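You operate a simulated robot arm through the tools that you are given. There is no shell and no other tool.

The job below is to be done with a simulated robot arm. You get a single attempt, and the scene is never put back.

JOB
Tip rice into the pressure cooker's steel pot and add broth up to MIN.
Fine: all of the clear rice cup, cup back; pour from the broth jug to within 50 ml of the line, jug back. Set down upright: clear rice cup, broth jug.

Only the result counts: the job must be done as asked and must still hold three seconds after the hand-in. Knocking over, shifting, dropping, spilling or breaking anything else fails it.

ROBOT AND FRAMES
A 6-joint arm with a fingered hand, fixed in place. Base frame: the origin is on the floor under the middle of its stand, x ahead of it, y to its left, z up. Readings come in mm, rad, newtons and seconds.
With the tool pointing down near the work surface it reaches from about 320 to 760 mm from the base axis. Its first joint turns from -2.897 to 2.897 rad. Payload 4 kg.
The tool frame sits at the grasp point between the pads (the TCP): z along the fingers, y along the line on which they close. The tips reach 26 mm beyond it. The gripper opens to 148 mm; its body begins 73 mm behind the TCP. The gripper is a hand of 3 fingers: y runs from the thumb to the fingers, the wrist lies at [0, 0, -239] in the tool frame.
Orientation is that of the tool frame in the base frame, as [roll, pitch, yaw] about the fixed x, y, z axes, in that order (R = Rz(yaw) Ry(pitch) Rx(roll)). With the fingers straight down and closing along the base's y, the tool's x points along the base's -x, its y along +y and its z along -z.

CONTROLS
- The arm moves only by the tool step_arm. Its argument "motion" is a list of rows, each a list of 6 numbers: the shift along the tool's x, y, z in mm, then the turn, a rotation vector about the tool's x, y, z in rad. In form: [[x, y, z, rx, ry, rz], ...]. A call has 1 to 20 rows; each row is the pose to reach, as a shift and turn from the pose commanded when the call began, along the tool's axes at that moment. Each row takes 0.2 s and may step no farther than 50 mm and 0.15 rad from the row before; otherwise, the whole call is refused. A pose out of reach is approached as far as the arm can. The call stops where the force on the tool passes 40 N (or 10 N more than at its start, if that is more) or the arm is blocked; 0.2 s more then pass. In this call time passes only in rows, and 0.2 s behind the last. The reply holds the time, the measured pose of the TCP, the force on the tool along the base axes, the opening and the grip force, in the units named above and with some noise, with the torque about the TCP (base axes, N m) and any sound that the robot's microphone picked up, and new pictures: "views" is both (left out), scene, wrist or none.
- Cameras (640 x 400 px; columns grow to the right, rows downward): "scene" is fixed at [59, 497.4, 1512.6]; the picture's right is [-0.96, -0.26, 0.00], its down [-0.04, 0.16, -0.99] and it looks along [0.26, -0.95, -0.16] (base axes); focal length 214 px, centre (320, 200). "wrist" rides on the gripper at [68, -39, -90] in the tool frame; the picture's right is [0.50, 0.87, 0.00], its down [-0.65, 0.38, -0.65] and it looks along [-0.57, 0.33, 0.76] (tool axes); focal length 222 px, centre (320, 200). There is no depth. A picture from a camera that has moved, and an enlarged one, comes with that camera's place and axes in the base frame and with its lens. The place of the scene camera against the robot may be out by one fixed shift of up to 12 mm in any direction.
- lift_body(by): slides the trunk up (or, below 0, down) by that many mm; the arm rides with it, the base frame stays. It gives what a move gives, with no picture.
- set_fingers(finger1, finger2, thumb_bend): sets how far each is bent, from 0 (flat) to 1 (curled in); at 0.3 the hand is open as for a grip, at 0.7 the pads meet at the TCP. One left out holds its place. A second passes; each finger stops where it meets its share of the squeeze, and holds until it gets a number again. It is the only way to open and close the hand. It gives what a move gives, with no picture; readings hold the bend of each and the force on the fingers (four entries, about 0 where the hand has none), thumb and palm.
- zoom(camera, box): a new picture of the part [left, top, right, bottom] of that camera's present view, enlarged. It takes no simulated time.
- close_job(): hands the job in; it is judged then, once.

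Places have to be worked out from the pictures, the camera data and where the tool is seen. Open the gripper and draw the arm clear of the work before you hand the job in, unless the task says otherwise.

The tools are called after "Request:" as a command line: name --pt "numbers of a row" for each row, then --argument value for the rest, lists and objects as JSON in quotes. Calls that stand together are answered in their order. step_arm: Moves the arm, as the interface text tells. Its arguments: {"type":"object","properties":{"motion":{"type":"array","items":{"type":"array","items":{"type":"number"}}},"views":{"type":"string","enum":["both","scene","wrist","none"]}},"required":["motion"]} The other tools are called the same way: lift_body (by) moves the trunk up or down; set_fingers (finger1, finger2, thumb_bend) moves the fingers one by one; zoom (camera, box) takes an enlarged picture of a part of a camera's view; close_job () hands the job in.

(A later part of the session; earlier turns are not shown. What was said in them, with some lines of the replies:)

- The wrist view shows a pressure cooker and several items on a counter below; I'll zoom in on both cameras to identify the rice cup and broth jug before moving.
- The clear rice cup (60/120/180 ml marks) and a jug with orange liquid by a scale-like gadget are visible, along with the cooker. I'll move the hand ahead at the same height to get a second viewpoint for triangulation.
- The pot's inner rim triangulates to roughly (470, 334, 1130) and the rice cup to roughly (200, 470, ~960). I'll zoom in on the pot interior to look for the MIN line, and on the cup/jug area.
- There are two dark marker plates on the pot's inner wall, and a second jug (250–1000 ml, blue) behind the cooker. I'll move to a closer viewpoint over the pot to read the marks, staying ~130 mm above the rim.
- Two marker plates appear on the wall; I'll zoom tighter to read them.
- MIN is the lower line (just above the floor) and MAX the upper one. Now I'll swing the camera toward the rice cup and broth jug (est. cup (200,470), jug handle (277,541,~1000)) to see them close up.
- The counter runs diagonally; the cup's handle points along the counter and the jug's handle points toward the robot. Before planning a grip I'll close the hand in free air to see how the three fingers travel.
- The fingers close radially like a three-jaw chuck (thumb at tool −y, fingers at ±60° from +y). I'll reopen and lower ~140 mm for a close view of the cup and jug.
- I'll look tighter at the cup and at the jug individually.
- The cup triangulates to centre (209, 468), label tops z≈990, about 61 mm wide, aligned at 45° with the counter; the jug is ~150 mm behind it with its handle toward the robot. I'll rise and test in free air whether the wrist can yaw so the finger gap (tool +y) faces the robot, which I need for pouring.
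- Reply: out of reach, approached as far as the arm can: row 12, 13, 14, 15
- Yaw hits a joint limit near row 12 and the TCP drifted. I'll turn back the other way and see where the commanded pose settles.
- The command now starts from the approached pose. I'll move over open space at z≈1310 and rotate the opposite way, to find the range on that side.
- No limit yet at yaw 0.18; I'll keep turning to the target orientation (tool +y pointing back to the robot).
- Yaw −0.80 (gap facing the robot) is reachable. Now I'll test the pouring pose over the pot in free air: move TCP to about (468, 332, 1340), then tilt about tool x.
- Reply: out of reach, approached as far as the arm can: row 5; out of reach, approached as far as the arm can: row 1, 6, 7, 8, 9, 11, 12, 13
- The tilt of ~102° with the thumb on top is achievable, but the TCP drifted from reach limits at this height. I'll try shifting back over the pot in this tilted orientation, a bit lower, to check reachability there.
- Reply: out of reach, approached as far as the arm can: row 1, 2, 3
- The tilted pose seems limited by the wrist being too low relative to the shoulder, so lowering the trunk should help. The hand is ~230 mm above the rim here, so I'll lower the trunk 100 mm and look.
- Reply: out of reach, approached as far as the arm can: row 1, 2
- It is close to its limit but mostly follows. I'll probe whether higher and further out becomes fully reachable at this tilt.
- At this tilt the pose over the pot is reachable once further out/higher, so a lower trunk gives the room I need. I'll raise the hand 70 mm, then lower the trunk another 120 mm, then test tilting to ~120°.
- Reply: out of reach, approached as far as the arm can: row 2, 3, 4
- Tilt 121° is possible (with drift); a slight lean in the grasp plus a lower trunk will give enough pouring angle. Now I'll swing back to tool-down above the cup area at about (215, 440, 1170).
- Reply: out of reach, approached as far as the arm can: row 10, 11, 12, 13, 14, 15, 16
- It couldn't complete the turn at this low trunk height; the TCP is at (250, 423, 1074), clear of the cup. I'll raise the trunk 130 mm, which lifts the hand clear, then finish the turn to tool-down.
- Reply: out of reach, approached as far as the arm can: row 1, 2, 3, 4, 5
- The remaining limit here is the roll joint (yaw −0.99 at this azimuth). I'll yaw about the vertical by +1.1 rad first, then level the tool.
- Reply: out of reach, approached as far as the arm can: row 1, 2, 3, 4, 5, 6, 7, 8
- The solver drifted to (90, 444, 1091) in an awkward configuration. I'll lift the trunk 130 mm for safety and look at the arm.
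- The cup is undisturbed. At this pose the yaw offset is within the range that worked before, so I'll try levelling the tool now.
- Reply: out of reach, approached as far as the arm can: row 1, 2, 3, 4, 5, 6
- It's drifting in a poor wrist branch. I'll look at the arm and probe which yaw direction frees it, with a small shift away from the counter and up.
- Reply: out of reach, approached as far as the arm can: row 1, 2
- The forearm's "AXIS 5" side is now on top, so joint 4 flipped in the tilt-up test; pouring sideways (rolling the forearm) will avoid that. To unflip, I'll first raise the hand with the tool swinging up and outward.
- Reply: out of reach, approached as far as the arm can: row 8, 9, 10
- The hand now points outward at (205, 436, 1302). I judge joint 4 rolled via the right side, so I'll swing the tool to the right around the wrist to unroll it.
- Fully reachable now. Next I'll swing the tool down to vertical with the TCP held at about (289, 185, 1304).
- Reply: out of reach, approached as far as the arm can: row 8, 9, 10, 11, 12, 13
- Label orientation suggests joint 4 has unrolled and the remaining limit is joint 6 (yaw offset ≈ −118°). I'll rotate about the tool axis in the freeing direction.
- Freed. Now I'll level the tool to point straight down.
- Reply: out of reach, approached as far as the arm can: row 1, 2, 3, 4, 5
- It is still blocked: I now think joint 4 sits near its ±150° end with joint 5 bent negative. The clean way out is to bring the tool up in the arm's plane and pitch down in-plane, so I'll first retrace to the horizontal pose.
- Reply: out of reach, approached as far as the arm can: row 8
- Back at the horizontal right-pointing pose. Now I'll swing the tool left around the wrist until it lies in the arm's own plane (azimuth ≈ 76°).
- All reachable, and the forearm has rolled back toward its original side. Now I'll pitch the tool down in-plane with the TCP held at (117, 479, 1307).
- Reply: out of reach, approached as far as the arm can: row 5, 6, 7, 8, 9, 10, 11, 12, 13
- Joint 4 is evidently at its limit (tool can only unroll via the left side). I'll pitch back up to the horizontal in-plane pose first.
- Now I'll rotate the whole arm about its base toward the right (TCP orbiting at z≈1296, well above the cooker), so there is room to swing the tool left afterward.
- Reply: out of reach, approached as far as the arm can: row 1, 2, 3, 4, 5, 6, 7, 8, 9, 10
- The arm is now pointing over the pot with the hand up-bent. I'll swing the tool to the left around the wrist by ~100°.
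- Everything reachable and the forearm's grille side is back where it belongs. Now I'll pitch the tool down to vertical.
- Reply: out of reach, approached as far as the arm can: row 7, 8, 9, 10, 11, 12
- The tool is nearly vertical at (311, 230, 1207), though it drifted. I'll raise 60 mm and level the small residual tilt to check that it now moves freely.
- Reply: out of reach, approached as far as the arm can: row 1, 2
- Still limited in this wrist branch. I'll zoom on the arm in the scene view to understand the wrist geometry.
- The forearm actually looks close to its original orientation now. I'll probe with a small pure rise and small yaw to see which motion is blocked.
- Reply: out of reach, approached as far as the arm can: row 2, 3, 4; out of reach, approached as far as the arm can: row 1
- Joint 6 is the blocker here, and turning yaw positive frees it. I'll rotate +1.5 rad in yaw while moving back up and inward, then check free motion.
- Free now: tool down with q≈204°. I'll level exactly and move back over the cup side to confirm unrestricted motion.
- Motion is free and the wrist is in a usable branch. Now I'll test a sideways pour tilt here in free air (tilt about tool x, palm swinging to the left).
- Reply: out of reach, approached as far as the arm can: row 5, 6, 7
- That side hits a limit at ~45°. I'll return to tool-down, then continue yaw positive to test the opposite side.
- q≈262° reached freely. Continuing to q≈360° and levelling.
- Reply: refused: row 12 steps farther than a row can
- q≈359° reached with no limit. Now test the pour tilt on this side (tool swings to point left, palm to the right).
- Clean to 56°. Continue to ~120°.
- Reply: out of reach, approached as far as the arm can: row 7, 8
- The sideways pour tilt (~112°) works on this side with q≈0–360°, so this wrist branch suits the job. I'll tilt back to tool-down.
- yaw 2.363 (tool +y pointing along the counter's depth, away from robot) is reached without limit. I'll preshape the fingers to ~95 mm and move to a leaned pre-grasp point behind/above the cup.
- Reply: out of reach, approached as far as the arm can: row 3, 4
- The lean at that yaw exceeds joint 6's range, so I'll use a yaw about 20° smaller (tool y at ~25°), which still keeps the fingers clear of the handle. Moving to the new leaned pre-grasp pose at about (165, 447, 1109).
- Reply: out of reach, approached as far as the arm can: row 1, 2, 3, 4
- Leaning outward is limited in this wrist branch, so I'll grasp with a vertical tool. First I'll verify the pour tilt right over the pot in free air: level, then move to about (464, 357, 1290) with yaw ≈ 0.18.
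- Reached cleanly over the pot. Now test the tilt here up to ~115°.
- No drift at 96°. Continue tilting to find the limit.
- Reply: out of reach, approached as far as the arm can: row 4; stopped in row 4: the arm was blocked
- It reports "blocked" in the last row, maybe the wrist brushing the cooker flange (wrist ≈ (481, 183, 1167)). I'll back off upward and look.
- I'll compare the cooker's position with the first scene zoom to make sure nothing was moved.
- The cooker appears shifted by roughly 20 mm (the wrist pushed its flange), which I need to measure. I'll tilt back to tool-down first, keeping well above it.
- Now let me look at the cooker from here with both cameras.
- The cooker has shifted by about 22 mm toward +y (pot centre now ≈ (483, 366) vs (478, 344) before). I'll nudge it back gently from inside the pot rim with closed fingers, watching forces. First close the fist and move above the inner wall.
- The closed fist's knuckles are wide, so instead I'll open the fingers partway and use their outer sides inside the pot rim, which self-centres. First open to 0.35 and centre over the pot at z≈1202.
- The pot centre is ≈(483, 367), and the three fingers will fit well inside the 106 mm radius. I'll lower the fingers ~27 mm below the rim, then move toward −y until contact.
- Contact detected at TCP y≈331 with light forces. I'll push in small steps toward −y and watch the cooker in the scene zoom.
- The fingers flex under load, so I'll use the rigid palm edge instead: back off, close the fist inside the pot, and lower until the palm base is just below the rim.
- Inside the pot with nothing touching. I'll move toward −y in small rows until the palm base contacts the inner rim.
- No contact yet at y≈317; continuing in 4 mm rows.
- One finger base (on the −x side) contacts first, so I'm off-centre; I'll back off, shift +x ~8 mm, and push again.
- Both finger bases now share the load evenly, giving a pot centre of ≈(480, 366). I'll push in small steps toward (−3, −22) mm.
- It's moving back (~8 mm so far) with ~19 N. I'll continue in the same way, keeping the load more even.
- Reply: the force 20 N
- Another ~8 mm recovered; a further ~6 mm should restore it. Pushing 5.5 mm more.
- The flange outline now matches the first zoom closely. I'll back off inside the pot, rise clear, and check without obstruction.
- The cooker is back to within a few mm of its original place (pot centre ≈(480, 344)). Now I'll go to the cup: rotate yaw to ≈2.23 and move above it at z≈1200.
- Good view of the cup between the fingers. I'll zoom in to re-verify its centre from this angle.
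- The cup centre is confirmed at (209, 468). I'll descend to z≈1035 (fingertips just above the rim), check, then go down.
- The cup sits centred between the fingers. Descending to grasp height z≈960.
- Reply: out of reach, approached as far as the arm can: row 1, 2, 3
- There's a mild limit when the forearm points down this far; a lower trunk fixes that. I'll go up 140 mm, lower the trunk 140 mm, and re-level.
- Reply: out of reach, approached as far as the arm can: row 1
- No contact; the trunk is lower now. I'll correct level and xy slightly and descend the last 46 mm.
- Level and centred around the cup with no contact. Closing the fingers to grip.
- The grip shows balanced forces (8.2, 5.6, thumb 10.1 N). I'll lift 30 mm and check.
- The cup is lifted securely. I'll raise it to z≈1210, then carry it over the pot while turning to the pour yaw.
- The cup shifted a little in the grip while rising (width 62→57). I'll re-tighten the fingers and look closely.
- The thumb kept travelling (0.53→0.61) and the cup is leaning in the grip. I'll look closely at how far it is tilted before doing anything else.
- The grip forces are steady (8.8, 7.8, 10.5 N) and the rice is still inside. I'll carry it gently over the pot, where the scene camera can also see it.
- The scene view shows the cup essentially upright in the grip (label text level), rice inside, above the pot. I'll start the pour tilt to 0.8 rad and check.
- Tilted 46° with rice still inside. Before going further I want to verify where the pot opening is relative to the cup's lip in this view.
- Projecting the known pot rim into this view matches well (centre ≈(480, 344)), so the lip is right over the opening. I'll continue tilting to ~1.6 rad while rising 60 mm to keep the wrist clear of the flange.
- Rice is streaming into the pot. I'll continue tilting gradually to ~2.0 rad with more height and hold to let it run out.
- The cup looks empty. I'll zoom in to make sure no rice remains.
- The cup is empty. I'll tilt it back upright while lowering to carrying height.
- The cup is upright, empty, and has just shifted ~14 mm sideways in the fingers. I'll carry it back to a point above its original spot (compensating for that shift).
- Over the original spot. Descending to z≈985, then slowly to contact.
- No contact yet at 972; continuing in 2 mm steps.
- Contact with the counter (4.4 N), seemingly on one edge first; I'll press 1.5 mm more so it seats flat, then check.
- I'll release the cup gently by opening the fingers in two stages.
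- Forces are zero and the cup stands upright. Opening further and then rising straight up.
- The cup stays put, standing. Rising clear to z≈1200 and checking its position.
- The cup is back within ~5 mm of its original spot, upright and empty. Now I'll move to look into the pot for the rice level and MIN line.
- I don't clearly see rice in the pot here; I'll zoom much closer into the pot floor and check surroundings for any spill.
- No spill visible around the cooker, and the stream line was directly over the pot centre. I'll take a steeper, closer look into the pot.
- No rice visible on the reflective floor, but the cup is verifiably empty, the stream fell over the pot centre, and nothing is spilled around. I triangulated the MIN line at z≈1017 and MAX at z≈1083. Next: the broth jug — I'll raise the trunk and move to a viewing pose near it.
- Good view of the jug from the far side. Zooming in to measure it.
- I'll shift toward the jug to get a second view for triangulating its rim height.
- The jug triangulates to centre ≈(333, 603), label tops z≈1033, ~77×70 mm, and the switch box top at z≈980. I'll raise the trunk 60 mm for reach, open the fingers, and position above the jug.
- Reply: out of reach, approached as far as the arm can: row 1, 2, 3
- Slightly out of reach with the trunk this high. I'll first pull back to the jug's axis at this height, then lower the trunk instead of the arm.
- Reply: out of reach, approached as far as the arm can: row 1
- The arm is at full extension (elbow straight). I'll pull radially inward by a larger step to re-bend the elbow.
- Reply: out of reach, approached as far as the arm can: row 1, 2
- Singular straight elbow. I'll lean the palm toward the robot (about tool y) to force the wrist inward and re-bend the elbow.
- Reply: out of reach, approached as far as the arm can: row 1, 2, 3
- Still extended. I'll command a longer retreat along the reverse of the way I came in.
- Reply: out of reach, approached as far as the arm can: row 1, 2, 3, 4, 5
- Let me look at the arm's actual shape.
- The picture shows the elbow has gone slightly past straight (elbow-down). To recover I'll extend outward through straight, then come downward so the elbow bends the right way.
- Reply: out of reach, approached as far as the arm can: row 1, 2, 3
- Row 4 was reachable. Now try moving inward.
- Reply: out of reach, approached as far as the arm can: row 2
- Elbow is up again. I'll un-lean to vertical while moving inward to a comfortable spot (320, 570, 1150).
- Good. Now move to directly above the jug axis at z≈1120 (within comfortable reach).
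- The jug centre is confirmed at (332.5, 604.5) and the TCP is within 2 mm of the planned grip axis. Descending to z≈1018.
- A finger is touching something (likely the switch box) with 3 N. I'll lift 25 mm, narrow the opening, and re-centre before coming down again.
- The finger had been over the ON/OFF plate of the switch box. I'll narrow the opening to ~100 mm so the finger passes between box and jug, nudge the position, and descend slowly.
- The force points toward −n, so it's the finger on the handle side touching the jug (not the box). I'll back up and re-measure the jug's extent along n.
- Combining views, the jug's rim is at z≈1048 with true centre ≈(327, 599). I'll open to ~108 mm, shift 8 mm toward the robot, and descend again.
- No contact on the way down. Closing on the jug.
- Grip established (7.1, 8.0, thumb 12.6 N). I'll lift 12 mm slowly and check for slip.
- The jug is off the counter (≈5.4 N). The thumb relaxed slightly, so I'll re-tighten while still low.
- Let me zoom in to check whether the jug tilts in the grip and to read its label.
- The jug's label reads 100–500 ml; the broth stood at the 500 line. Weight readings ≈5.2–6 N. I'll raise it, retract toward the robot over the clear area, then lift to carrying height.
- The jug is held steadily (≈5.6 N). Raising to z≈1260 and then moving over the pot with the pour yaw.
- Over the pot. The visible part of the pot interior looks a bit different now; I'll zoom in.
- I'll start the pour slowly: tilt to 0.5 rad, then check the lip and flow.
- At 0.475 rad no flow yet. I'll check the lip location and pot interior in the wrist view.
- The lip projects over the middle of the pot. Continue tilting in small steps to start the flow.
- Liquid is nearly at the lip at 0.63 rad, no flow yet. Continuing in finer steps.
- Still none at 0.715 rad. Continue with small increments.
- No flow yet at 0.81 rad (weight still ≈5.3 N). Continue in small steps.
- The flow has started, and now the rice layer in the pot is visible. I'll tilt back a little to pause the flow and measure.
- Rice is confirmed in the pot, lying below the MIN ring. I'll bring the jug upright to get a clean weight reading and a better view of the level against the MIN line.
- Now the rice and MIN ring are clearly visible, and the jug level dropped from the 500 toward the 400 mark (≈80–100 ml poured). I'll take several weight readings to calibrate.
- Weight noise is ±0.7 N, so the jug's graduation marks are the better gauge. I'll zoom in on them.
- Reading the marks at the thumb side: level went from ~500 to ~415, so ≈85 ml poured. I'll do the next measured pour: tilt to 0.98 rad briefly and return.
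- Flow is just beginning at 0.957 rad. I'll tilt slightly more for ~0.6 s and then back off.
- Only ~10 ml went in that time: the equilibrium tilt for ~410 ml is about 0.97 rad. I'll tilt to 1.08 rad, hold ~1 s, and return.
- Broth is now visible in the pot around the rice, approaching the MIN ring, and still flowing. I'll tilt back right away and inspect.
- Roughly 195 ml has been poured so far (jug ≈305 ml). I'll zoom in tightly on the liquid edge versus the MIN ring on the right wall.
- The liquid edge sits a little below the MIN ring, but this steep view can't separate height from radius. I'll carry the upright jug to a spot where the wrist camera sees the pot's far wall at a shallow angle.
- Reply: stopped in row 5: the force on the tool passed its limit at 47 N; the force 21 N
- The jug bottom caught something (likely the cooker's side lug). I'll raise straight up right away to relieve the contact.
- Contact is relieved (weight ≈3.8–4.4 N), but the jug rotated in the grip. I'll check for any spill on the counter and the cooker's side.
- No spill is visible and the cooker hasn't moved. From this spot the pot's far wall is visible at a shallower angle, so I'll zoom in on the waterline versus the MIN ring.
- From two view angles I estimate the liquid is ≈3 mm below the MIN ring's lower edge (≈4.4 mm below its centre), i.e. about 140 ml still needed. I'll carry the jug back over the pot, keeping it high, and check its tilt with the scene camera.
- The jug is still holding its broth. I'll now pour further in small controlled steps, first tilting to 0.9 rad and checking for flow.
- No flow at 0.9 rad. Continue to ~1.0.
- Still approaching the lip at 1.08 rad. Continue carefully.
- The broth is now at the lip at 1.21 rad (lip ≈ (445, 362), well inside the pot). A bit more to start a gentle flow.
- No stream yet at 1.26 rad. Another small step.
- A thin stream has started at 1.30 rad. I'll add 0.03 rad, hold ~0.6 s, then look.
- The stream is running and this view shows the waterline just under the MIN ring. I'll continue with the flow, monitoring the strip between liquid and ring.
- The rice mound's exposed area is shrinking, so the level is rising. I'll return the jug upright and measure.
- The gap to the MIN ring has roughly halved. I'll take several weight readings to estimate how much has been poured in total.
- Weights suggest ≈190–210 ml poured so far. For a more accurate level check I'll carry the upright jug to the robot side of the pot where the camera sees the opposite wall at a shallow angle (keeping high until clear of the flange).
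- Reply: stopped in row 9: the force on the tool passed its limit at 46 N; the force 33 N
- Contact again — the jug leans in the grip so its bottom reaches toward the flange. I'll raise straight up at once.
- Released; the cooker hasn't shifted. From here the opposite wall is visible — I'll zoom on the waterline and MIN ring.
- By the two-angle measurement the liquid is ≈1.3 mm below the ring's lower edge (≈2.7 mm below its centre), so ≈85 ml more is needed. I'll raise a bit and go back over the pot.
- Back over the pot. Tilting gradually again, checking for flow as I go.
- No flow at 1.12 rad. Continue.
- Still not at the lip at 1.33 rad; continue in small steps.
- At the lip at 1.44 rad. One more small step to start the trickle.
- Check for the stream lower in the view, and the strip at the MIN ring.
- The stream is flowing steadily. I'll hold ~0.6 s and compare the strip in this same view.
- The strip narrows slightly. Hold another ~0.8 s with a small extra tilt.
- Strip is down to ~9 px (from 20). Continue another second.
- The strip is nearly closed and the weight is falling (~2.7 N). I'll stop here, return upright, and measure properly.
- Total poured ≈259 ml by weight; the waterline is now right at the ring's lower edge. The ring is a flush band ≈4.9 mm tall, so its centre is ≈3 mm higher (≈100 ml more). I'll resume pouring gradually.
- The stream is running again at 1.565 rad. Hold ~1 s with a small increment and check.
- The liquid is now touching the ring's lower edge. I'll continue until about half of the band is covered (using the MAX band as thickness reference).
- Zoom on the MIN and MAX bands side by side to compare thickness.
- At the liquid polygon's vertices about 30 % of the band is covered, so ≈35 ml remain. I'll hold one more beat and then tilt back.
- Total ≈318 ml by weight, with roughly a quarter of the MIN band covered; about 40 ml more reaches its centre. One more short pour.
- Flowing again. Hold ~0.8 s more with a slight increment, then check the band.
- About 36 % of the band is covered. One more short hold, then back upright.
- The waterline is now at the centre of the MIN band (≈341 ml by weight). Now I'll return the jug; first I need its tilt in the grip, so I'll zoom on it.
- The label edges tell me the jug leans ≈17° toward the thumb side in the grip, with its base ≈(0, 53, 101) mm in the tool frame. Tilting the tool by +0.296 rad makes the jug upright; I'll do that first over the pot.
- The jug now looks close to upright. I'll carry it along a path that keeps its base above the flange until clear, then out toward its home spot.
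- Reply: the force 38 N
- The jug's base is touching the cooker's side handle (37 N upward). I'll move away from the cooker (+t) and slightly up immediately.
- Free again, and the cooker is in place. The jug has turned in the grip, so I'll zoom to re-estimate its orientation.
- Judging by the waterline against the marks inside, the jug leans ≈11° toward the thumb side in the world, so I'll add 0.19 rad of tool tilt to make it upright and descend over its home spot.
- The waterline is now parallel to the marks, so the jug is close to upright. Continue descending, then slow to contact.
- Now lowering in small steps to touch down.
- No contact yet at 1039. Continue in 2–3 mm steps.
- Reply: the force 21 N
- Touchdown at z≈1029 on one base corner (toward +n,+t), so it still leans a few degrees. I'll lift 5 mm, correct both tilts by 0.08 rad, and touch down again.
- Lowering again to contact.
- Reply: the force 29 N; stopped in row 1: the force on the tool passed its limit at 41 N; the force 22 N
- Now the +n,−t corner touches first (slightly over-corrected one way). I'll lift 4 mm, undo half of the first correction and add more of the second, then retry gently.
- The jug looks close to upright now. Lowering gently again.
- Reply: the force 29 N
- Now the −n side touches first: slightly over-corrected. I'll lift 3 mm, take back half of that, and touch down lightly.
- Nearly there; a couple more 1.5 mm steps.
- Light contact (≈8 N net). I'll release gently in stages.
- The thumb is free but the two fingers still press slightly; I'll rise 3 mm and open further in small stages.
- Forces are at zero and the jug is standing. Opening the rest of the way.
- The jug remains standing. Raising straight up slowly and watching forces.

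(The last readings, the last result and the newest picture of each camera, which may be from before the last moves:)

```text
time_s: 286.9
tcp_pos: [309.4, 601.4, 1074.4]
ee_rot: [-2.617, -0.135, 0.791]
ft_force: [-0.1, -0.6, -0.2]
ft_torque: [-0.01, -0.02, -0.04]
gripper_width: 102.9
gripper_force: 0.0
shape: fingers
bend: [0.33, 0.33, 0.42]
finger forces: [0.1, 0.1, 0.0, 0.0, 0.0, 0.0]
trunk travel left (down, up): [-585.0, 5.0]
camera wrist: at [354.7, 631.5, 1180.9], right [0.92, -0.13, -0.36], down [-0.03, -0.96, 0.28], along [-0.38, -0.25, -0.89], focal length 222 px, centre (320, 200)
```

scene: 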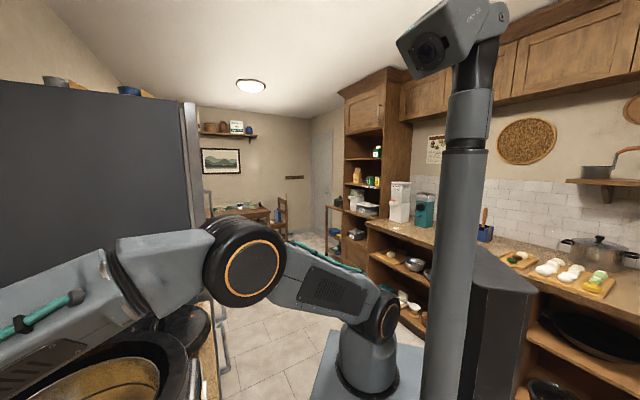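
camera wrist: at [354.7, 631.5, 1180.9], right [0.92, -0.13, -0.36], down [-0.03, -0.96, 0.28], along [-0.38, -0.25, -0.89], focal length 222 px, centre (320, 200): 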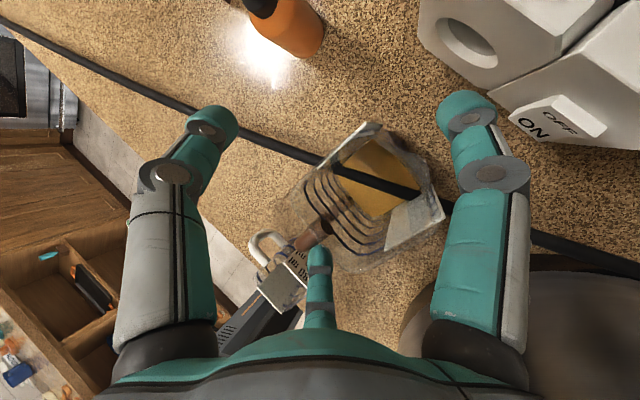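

Clear of the jug. Rising more and then levelling the tool while retreating toward the robot.

Request:
step_arm --pt "2 -7.4 -12.8 0 0 0" --pt "4 -14.8 -25.5 0 0 0" --pt "6.1 -22.1 -38.3 0 0 0" --pt "8 -29.5 -51 0 0 0" --views "none"

Request:
step_arm --pt "-10 2 0 -0.13 -0.03 0" --pt "-22 4 0 -0.26 -0.065 0" --pt "-34 6 0 -0.39 -0.1 0" --pt "-46 8 0 -0.52 -0.13 0" --views "both"

Request:
zoom --camera "wrist" --box '[220, 0, 440, 200]'

```text
time_s: 287.9
tcp_pos: [311.0, 601.4, 1134.2]
ee_rot: [-2.617, -0.136, 0.789]
ft_force: [-0.4, -0.4, -0.1]
ft_torque: [0.03, -0.04, -0.04]
gripper_width: 103.1
gripper_force: 0.1
shape: fingers
bend: [0.33, 0.33, 0.42]
finger forces: [0.0, 0.0, 0.0, 0.0, 0.0, 0.1]
trunk travel left (down, up): [-585.0, 5.0]
```

```text
time_s: 288.9
tcp_pos: [283.5, 564.5, 1121.4]
ee_rot: [-3.141, -0.014, 0.823]
ft_force: [0.7, -0.5, 0.4]
ft_torque: [0.02, 0.01, -0.02]
gripper_width: 103.1
gripper_force: 0.0
shape: fingers
bend: [0.33, 0.33, 0.42]
finger forces: [0.0, 0.1, 0.0, 0.0, 0.1, 0.0]
trunk travel left (down, up): [-585.0, 5.0]
camera wrist: at [299.0, 639.3, 1213.5], right [0.97, -0.22, 0.01], down [-0.17, -0.74, 0.65], along [-0.14, -0.63, -0.76], focal length 222 px, centre (320, 200)
```

scene: 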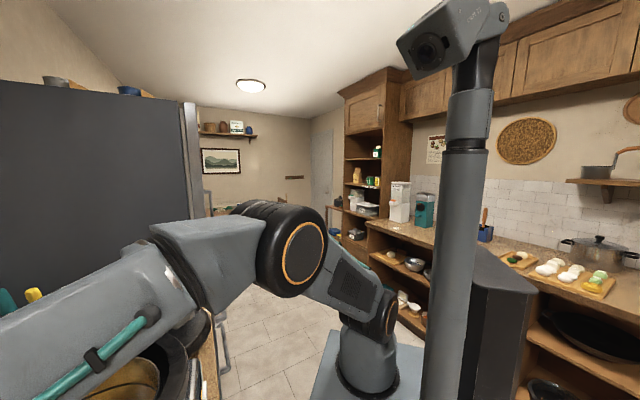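
wrist: 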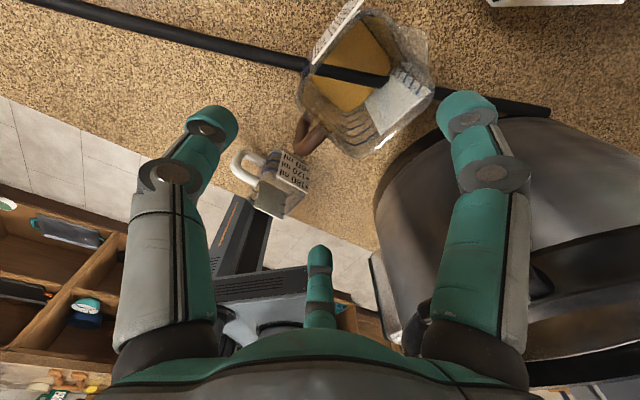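

```text
2.00 times, centred on (330, 100) of wrist
camera zoom: at [299.0, 639.3, 1213.5], right [0.97, -0.22, 0.01], down [-0.17, -0.74, 0.65], along [-0.14, -0.63, -0.76], focal length 444 px, centre (300, 400)
```

zoom: 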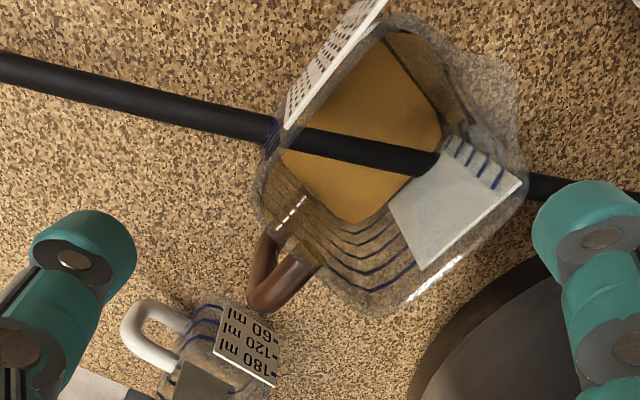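

Everything released. I'll rise further and take another look to confirm the jug and cup stand upright.

Request:
step_arm --pt "-20 5 -35 0 -0.014 0" --pt "-45 10 -70 0 -0.014 0" --pt "-70 15 -100 0 -0.014 0" --views "wrist"

Request:
zoom --camera "wrist" --box '[230, 0, 440, 200]'

```text
time_s: 289.7
tcp_pos: [244.3, 499.5, 1223.3]
ee_rot: [-3.141, 0.001, 0.825]
ft_force: [-0.1, 1.1, 0.6]
ft_torque: [0.01, 0.0, -0.04]
gripper_width: 103.2
gripper_force: 0.1
shape: fingers
bend: [0.33, 0.33, 0.42]
finger forces: [0.1, 0.1, 0.1, 0.0, 0.0, 0.1]
trunk travel left (down, up): [-585.0, 5.0]
camera wrist: at [261.3, 575.8, 1313.4], right [0.98, -0.22, 0.0], down [-0.17, -0.74, 0.66], along [-0.15, -0.64, -0.76], focal length 222 px, centre (320, 200)
```

wrist: 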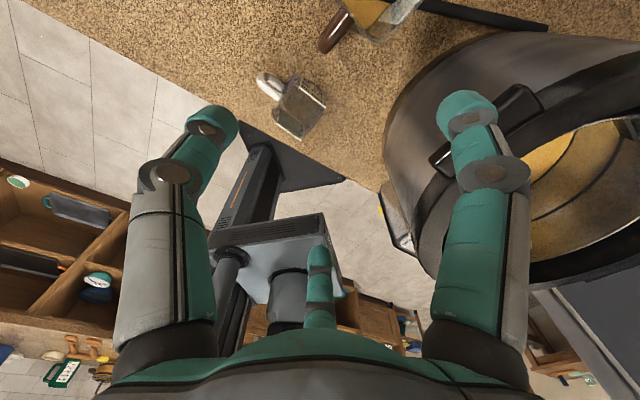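

```text
2.00 times, centred on (335, 100) of wrist
camera zoom: at [261.3, 575.8, 1313.4], right [0.98, -0.22, 0.0], down [-0.17, -0.74, 0.66], along [-0.15, -0.64, -0.76], focal length 444 px, centre (290, 400)
```

zoom: 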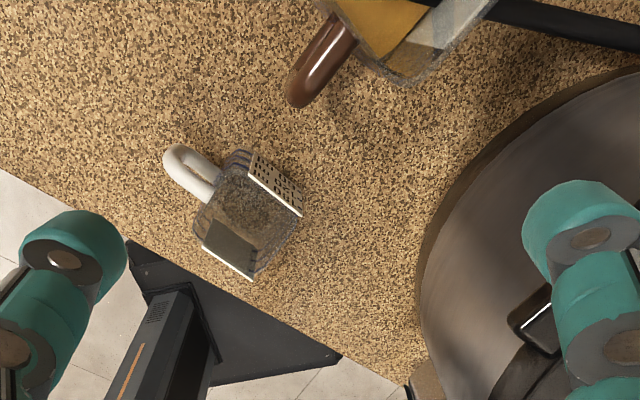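

The cup stands fine. I'll rotate to the earlier viewpoint (same as my initial overview) to compare the jug, cup and cooker with the starting picture.

Request:
step_arm --pt "-7 4.5 -5.7 0 0 0.137" --pt "-14 9 -11.3 0 0 0.274" --pt "-21 13.5 -17 0 0 0.411" --pt "-28 18 -22.7 0 0 0.548" --pt "-35 22.5 -28.3 0 0 0.685" --pt "-42 27 -34 0 0 0.822" --pt "-49 31.5 -39.7 0 0 0.959" --pt "-56 36 -45.3 0 0 1.096" --pt "-63 40.5 -51 0 0 1.233" --pt "-70 45 -56.7 0 0 1.37" --pt "-77 49.5 -62.3 0 0 1.507" --pt "-83.6 54 -68 0 0 1.64" --views "none"

Request:
step_arm --pt "0 0 0 0 0 0.136" --pt "0 0 0 0 0 0.272" --pt "0 0 0 0 0 0.408" --pt "0 0 0 0 0 0.544" --pt "0 0 0 0 0 0.68" --pt "0 0 0 0 0 0.816" --pt "0 0 0 0 0 0.952" --pt "0 0 0 0 0 1.088" --pt "0 0 0 0 0 1.224" --pt "0 0 0 0 0 1.36" --pt "0 0 0 0 0 1.496" --pt "0 0 0 0 0 1.628" --views "both"

Request:
zoom --camera "wrist" --box '[200, 60, 440, 250]'

Request:
zoom --camera "scene" --box '[0, 240, 240, 400]'

```text
time_s: 292.3
tcp_pos: [228.3, 403.3, 1290.4]
ee_rot: [3.141, 0.001, -0.817]
ft_force: [0.1, -0.4, -0.8]
ft_torque: [0.0, 0.0, 0.0]
gripper_width: 102.8
gripper_force: 0.0
shape: fingers
bend: [0.33, 0.33, 0.42]
finger forces: [0.1, 0.0, 0.1, 0.0, 0.0, 0.0]
trunk travel left (down, up): [-585.0, 5.0]
```

```text
time_s: 294.9
tcp_pos: [227.8, 404.0, 1290.8]
ee_rot: [-3.14, -0.002, -2.445]
ft_force: [-1.1, -0.3, -0.1]
ft_torque: [0.0, 0.01, -0.06]
gripper_width: 103.3
gripper_force: 0.1
shape: fingers
bend: [0.33, 0.33, 0.42]
finger forces: [0.1, 0.1, 0.0, 0.1, 0.0, 0.0]
trunk travel left (down, up): [-585.0, 5.0]
camera wrist: at [200.5, 329.7, 1382.1], right [-0.94, 0.34, 0.0], down [0.26, 0.71, 0.65], along [0.22, 0.61, -0.76], focal length 222 px, centre (320, 200)
```

scene: 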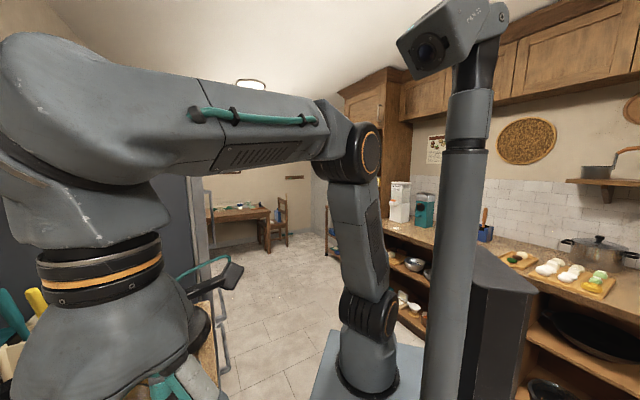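
wrist: 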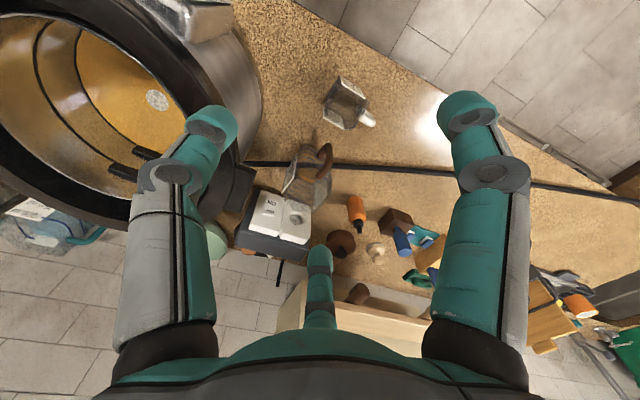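

```text
2.11 times, centred on (320, 155) of wrist
camera zoom: at [200.5, 329.7, 1382.1], right [-0.94, 0.34, 0.0], down [0.26, 0.71, 0.65], along [0.22, 0.61, -0.76], focal length 468 px, centre (320, 295)
```

zoom: 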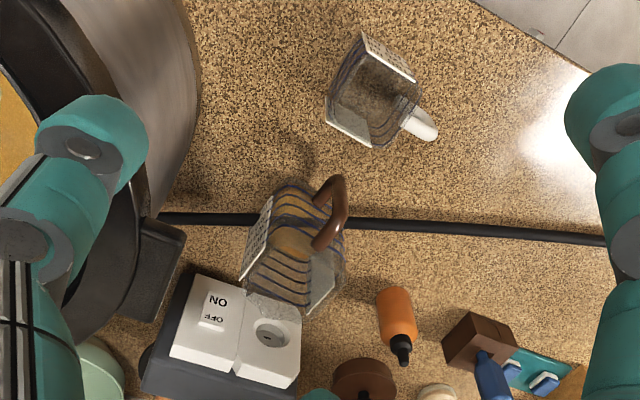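

```text
2.50 times, centred on (120, 320) of scene
camera zoom: at [59.0, 497.4, 1512.6], right [-0.96, -0.26, 0.0], down [-0.04, 0.16, -0.99], along [0.26, -0.95, -0.16], focal length 536 px, centre (820, -100)
```

zoom: 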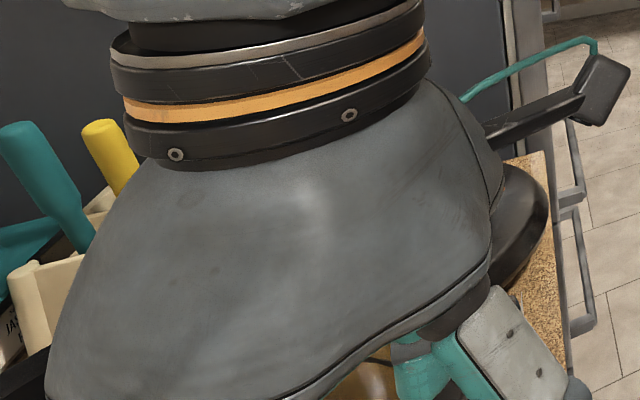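

The jug, cup, switch box and other items match the initial picture. I'll take one last clean look at the level in the pot facing the MIN plate.

Request:
step_arm --pt "-13.3 -42 2 0 0 0" --pt "-26.6 -84 4 0 0 0" --pt "-40 -126 6 0 0 0" --pt "-53.3 -168 8 0 0 0" --pt "-66.6 -210 10 0 0 0" --pt "-79.9 -252.1 12 0 0 0" --views "both"

Request:
zoom --camera "wrist" --box '[220, 60, 420, 240]'

Request:
zoom --camera "wrist" --box '[300, 165, 350, 205]'

Request:
zoom --camera "scene" --box '[0, 240, 240, 400]'

```text
time_s: 296.3
tcp_pos: [452.4, 261.8, 1276.5]
ee_rot: [3.141, -0.002, -2.445]
ft_force: [-0.6, -0.2, -0.3]
ft_torque: [-0.01, 0.01, 0.0]
gripper_width: 103.0
gripper_force: 0.1
shape: fingers
bend: [0.33, 0.33, 0.42]
finger forces: [0.1, 0.1, 0.0, 0.1, 0.0, 0.0]
trunk travel left (down, up): [-585.0, 5.0]
camera wrist: at [424.8, 188.5, 1367.6], right [-0.94, 0.34, 0.0], down [0.26, 0.71, 0.65], along [0.22, 0.61, -0.76], focal length 222 px, centre (320, 200)
```

scene: 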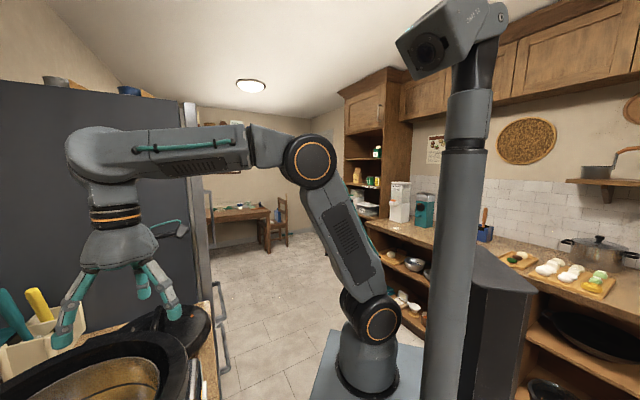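
wrist: 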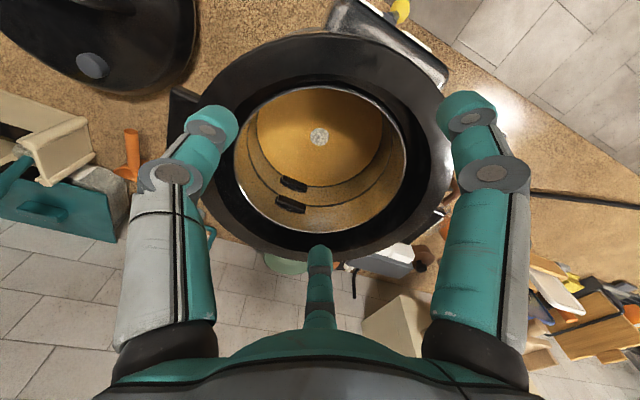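

```text
2.22 times, centred on (320, 150) of wrist
camera zoom: at [424.8, 188.5, 1367.6], right [-0.94, 0.34, 0.0], down [0.26, 0.71, 0.65], along [0.22, 0.61, -0.76], focal length 494 px, centre (320, 311)
```

zoom: 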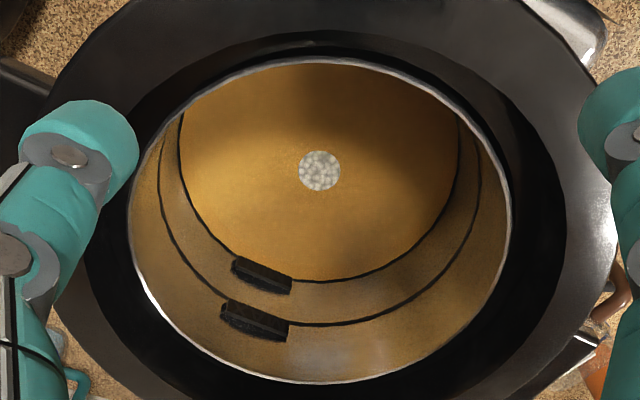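

```text
10.00 times, centred on (325, 185) of wrist
camera zoom: at [424.8, 188.5, 1367.6], right [-0.94, 0.34, 0.0], down [0.26, 0.71, 0.65], along [0.22, 0.61, -0.76], focal length 2221 px, centre (270, 350)
```

zoom: 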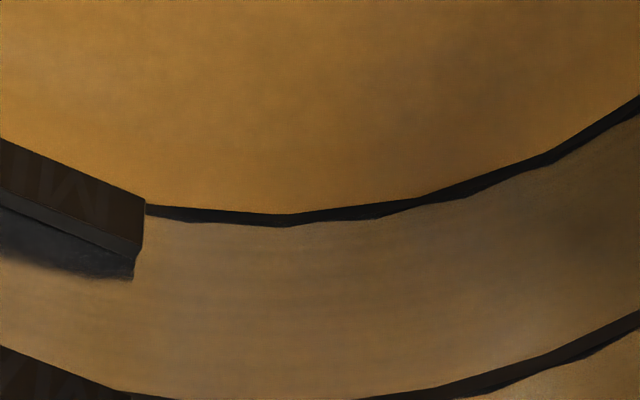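

```text
2.50 times, centred on (120, 320) of scene
camera zoom: at [59.0, 497.4, 1512.6], right [-0.96, -0.26, 0.0], down [-0.04, 0.16, -0.99], along [0.26, -0.95, -0.16], focal length 536 px, centre (820, -100)
```

zoom: 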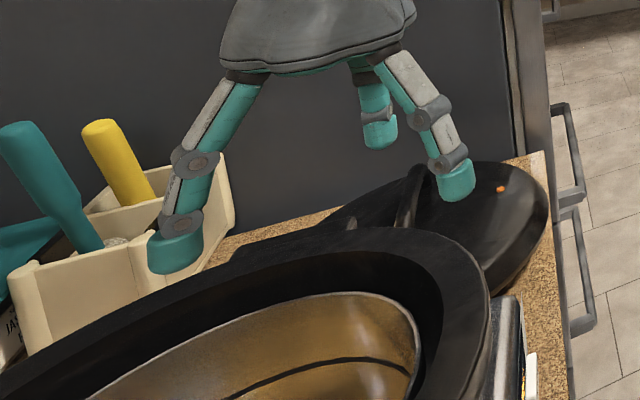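

I'll compare MIN and MAX band thickness from this clean view.

Request:
zoom --camera "wrist" --box '[310, 175, 345, 210]'

Request:
zoom --camera "wrist" --box '[340, 165, 375, 200]'

Request:
zoom --camera "wrist" --box '[255, 110, 290, 150]'

```text
11.43 times, centred on (328, 192) of wrist
camera zoom: at [424.8, 188.5, 1367.6], right [-0.94, 0.34, 0.0], down [0.26, 0.71, 0.65], along [0.22, 0.61, -0.76], focal length 2538 px, centre (234, 286)
```

zoom: 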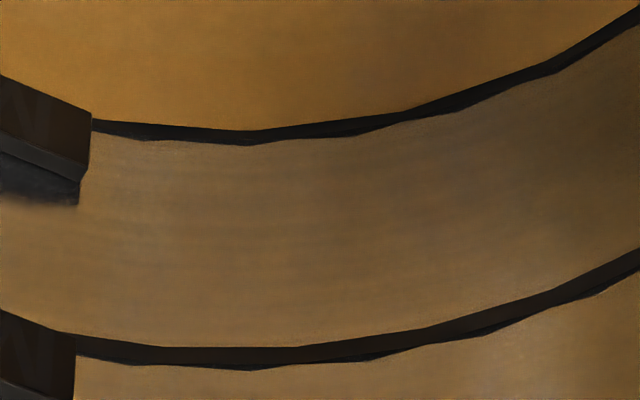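

```text
11.43 times, centred on (358, 182) of wrist
camera zoom: at [424.8, 188.5, 1367.6], right [-0.94, 0.34, 0.0], down [0.26, 0.71, 0.65], along [0.22, 0.61, -0.76], focal length 2538 px, centre (-109, 400)
```

zoom: 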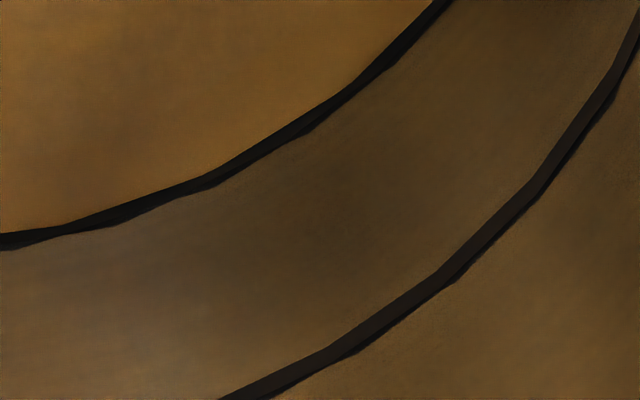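

```text
10.00 times, centred on (272, 130) of wrist
camera zoom: at [424.8, 188.5, 1367.6], right [-0.94, 0.34, 0.0], down [0.26, 0.71, 0.65], along [0.22, 0.61, -0.76], focal length 2221 px, centre (795, 900)
```

zoom: 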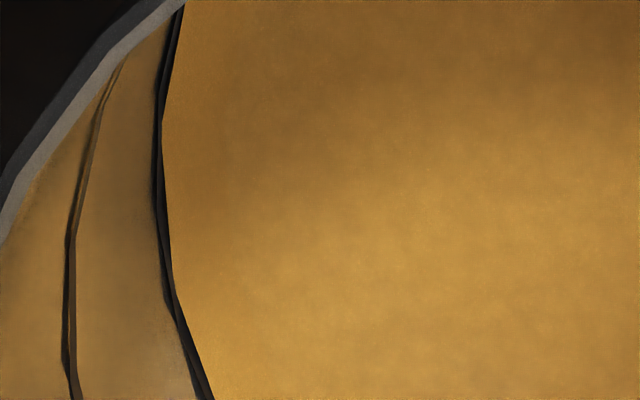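

The waterline lies within the MIN band near its centre, the rice is in, and cup and jug are back upright. I'll open the hand fully and draw the arm clear of the counter before handing in.

Request:
step_arm --pt "39 3.6 -10 0 0 0" --pt "78 7.2 -20 0 0 0" --pt "117 10.8 -30 0 0 0" --pt "156 14.4 -40 0 0 0" --pt "196 18 -50 0 0 0" --views "both"

Request:
set_fingers --finger1 0.3 --finger2 0.3 --thumb_bend 0.3

Request:
zoom --camera "scene" --box '[0, 240, 240, 400]'

```text
time_s: 297.5
tcp_pos: [286.8, 149.9, 1333.1]
ee_rot: [3.141, -0.001, -2.447]
ft_force: [0.3, 0.1, -0.5]
ft_torque: [0.02, 0.01, -0.03]
gripper_width: 102.9
gripper_force: 0.0
shape: fingers
bend: [0.33, 0.33, 0.42]
finger forces: [0.0, 0.1, 0.0, 0.0, 0.0, 0.1]
trunk travel left (down, up): [-585.0, 5.0]
camera wrist: at [259.6, 76.9, 1423.5], right [-0.94, 0.34, 0.0], down [0.26, 0.71, 0.65], along [0.22, 0.61, -0.76], focal length 222 px, centre (320, 200)
```

scene: 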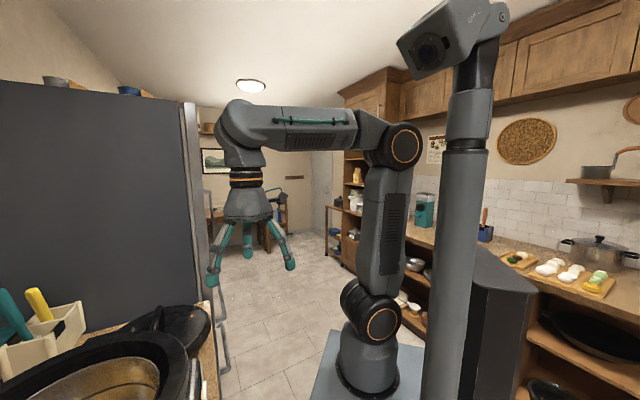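
wrist: 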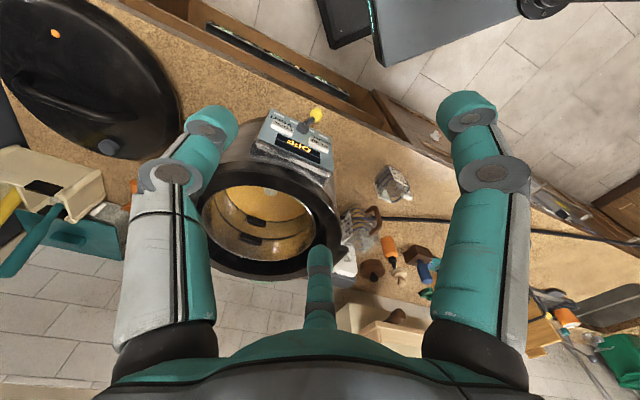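

```text
time_s: 298.5
tcp_pos: [288.0, 151.3, 1332.4]
ee_rot: [3.141, -0.004, -2.445]
ft_force: [0.4, -0.2, 0.3]
ft_torque: [0.01, -0.02, -0.03]
gripper_width: 126.5
gripper_force: 0.0
shape: fingers
bend: [0.3, 0.3, 0.3]
finger forces: [0.0, 0.1, 0.0, 0.0, 0.1, 0.0]
trunk travel left (down, up): [-585.0, 5.0]
```

```text
2.50 times, centred on (120, 320) of scene
camera zoom: at [59.0, 497.4, 1512.6], right [-0.96, -0.26, 0.0], down [-0.04, 0.16, -0.99], along [0.26, -0.95, -0.16], focal length 536 px, centre (820, -100)
```

zoom: 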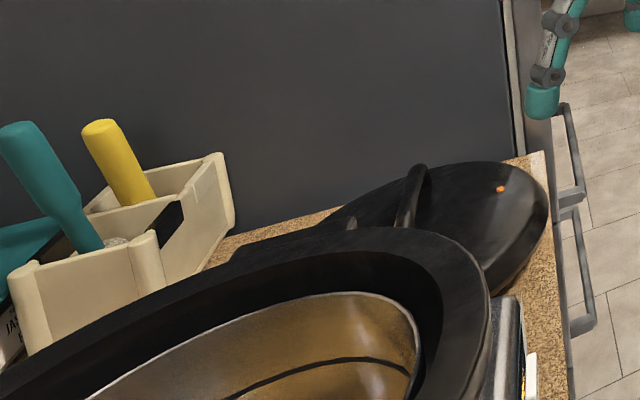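

The arm is clear, the hand is open, and the scene matches the starting layout: rice and broth in the pot at MIN, cup and jug upright in their places. Handing in.

Request:
close_job

```text
The job is handed in.
```

I handed the job in with the rice in the pot and broth up to about MIN. I knocked the cooker once and the broth jug several times along the way.

- **Rice:** the clear cup looks completely empty. It stands upright about 5 mm from where it started.
- **Broth:** I poured about 340 ml (±20 ml) by weight. In the last clean view the level was inside the MIN band, from its centre to about 30 ml below. I took the middle of the band as the line.
- **Jug:** it stands upright about 16 mm from its original spot, turned roughly 10°.
- **Cooker:** while testing a pouring pose without any load, the wrist pushed it about 22 mm. I pushed it back from inside the rim. It now sits 4–10 mm from where it started, possibly slightly turned.
- **Jug contacts:** the jug, part full, hit the cooker's rim and side handle three times, at up to about 47 N. It twisted in the grip each time. The cooker did not move again, and I saw no spill on the counter or the cooker.

The hand is open and the arm is clear of the counter.
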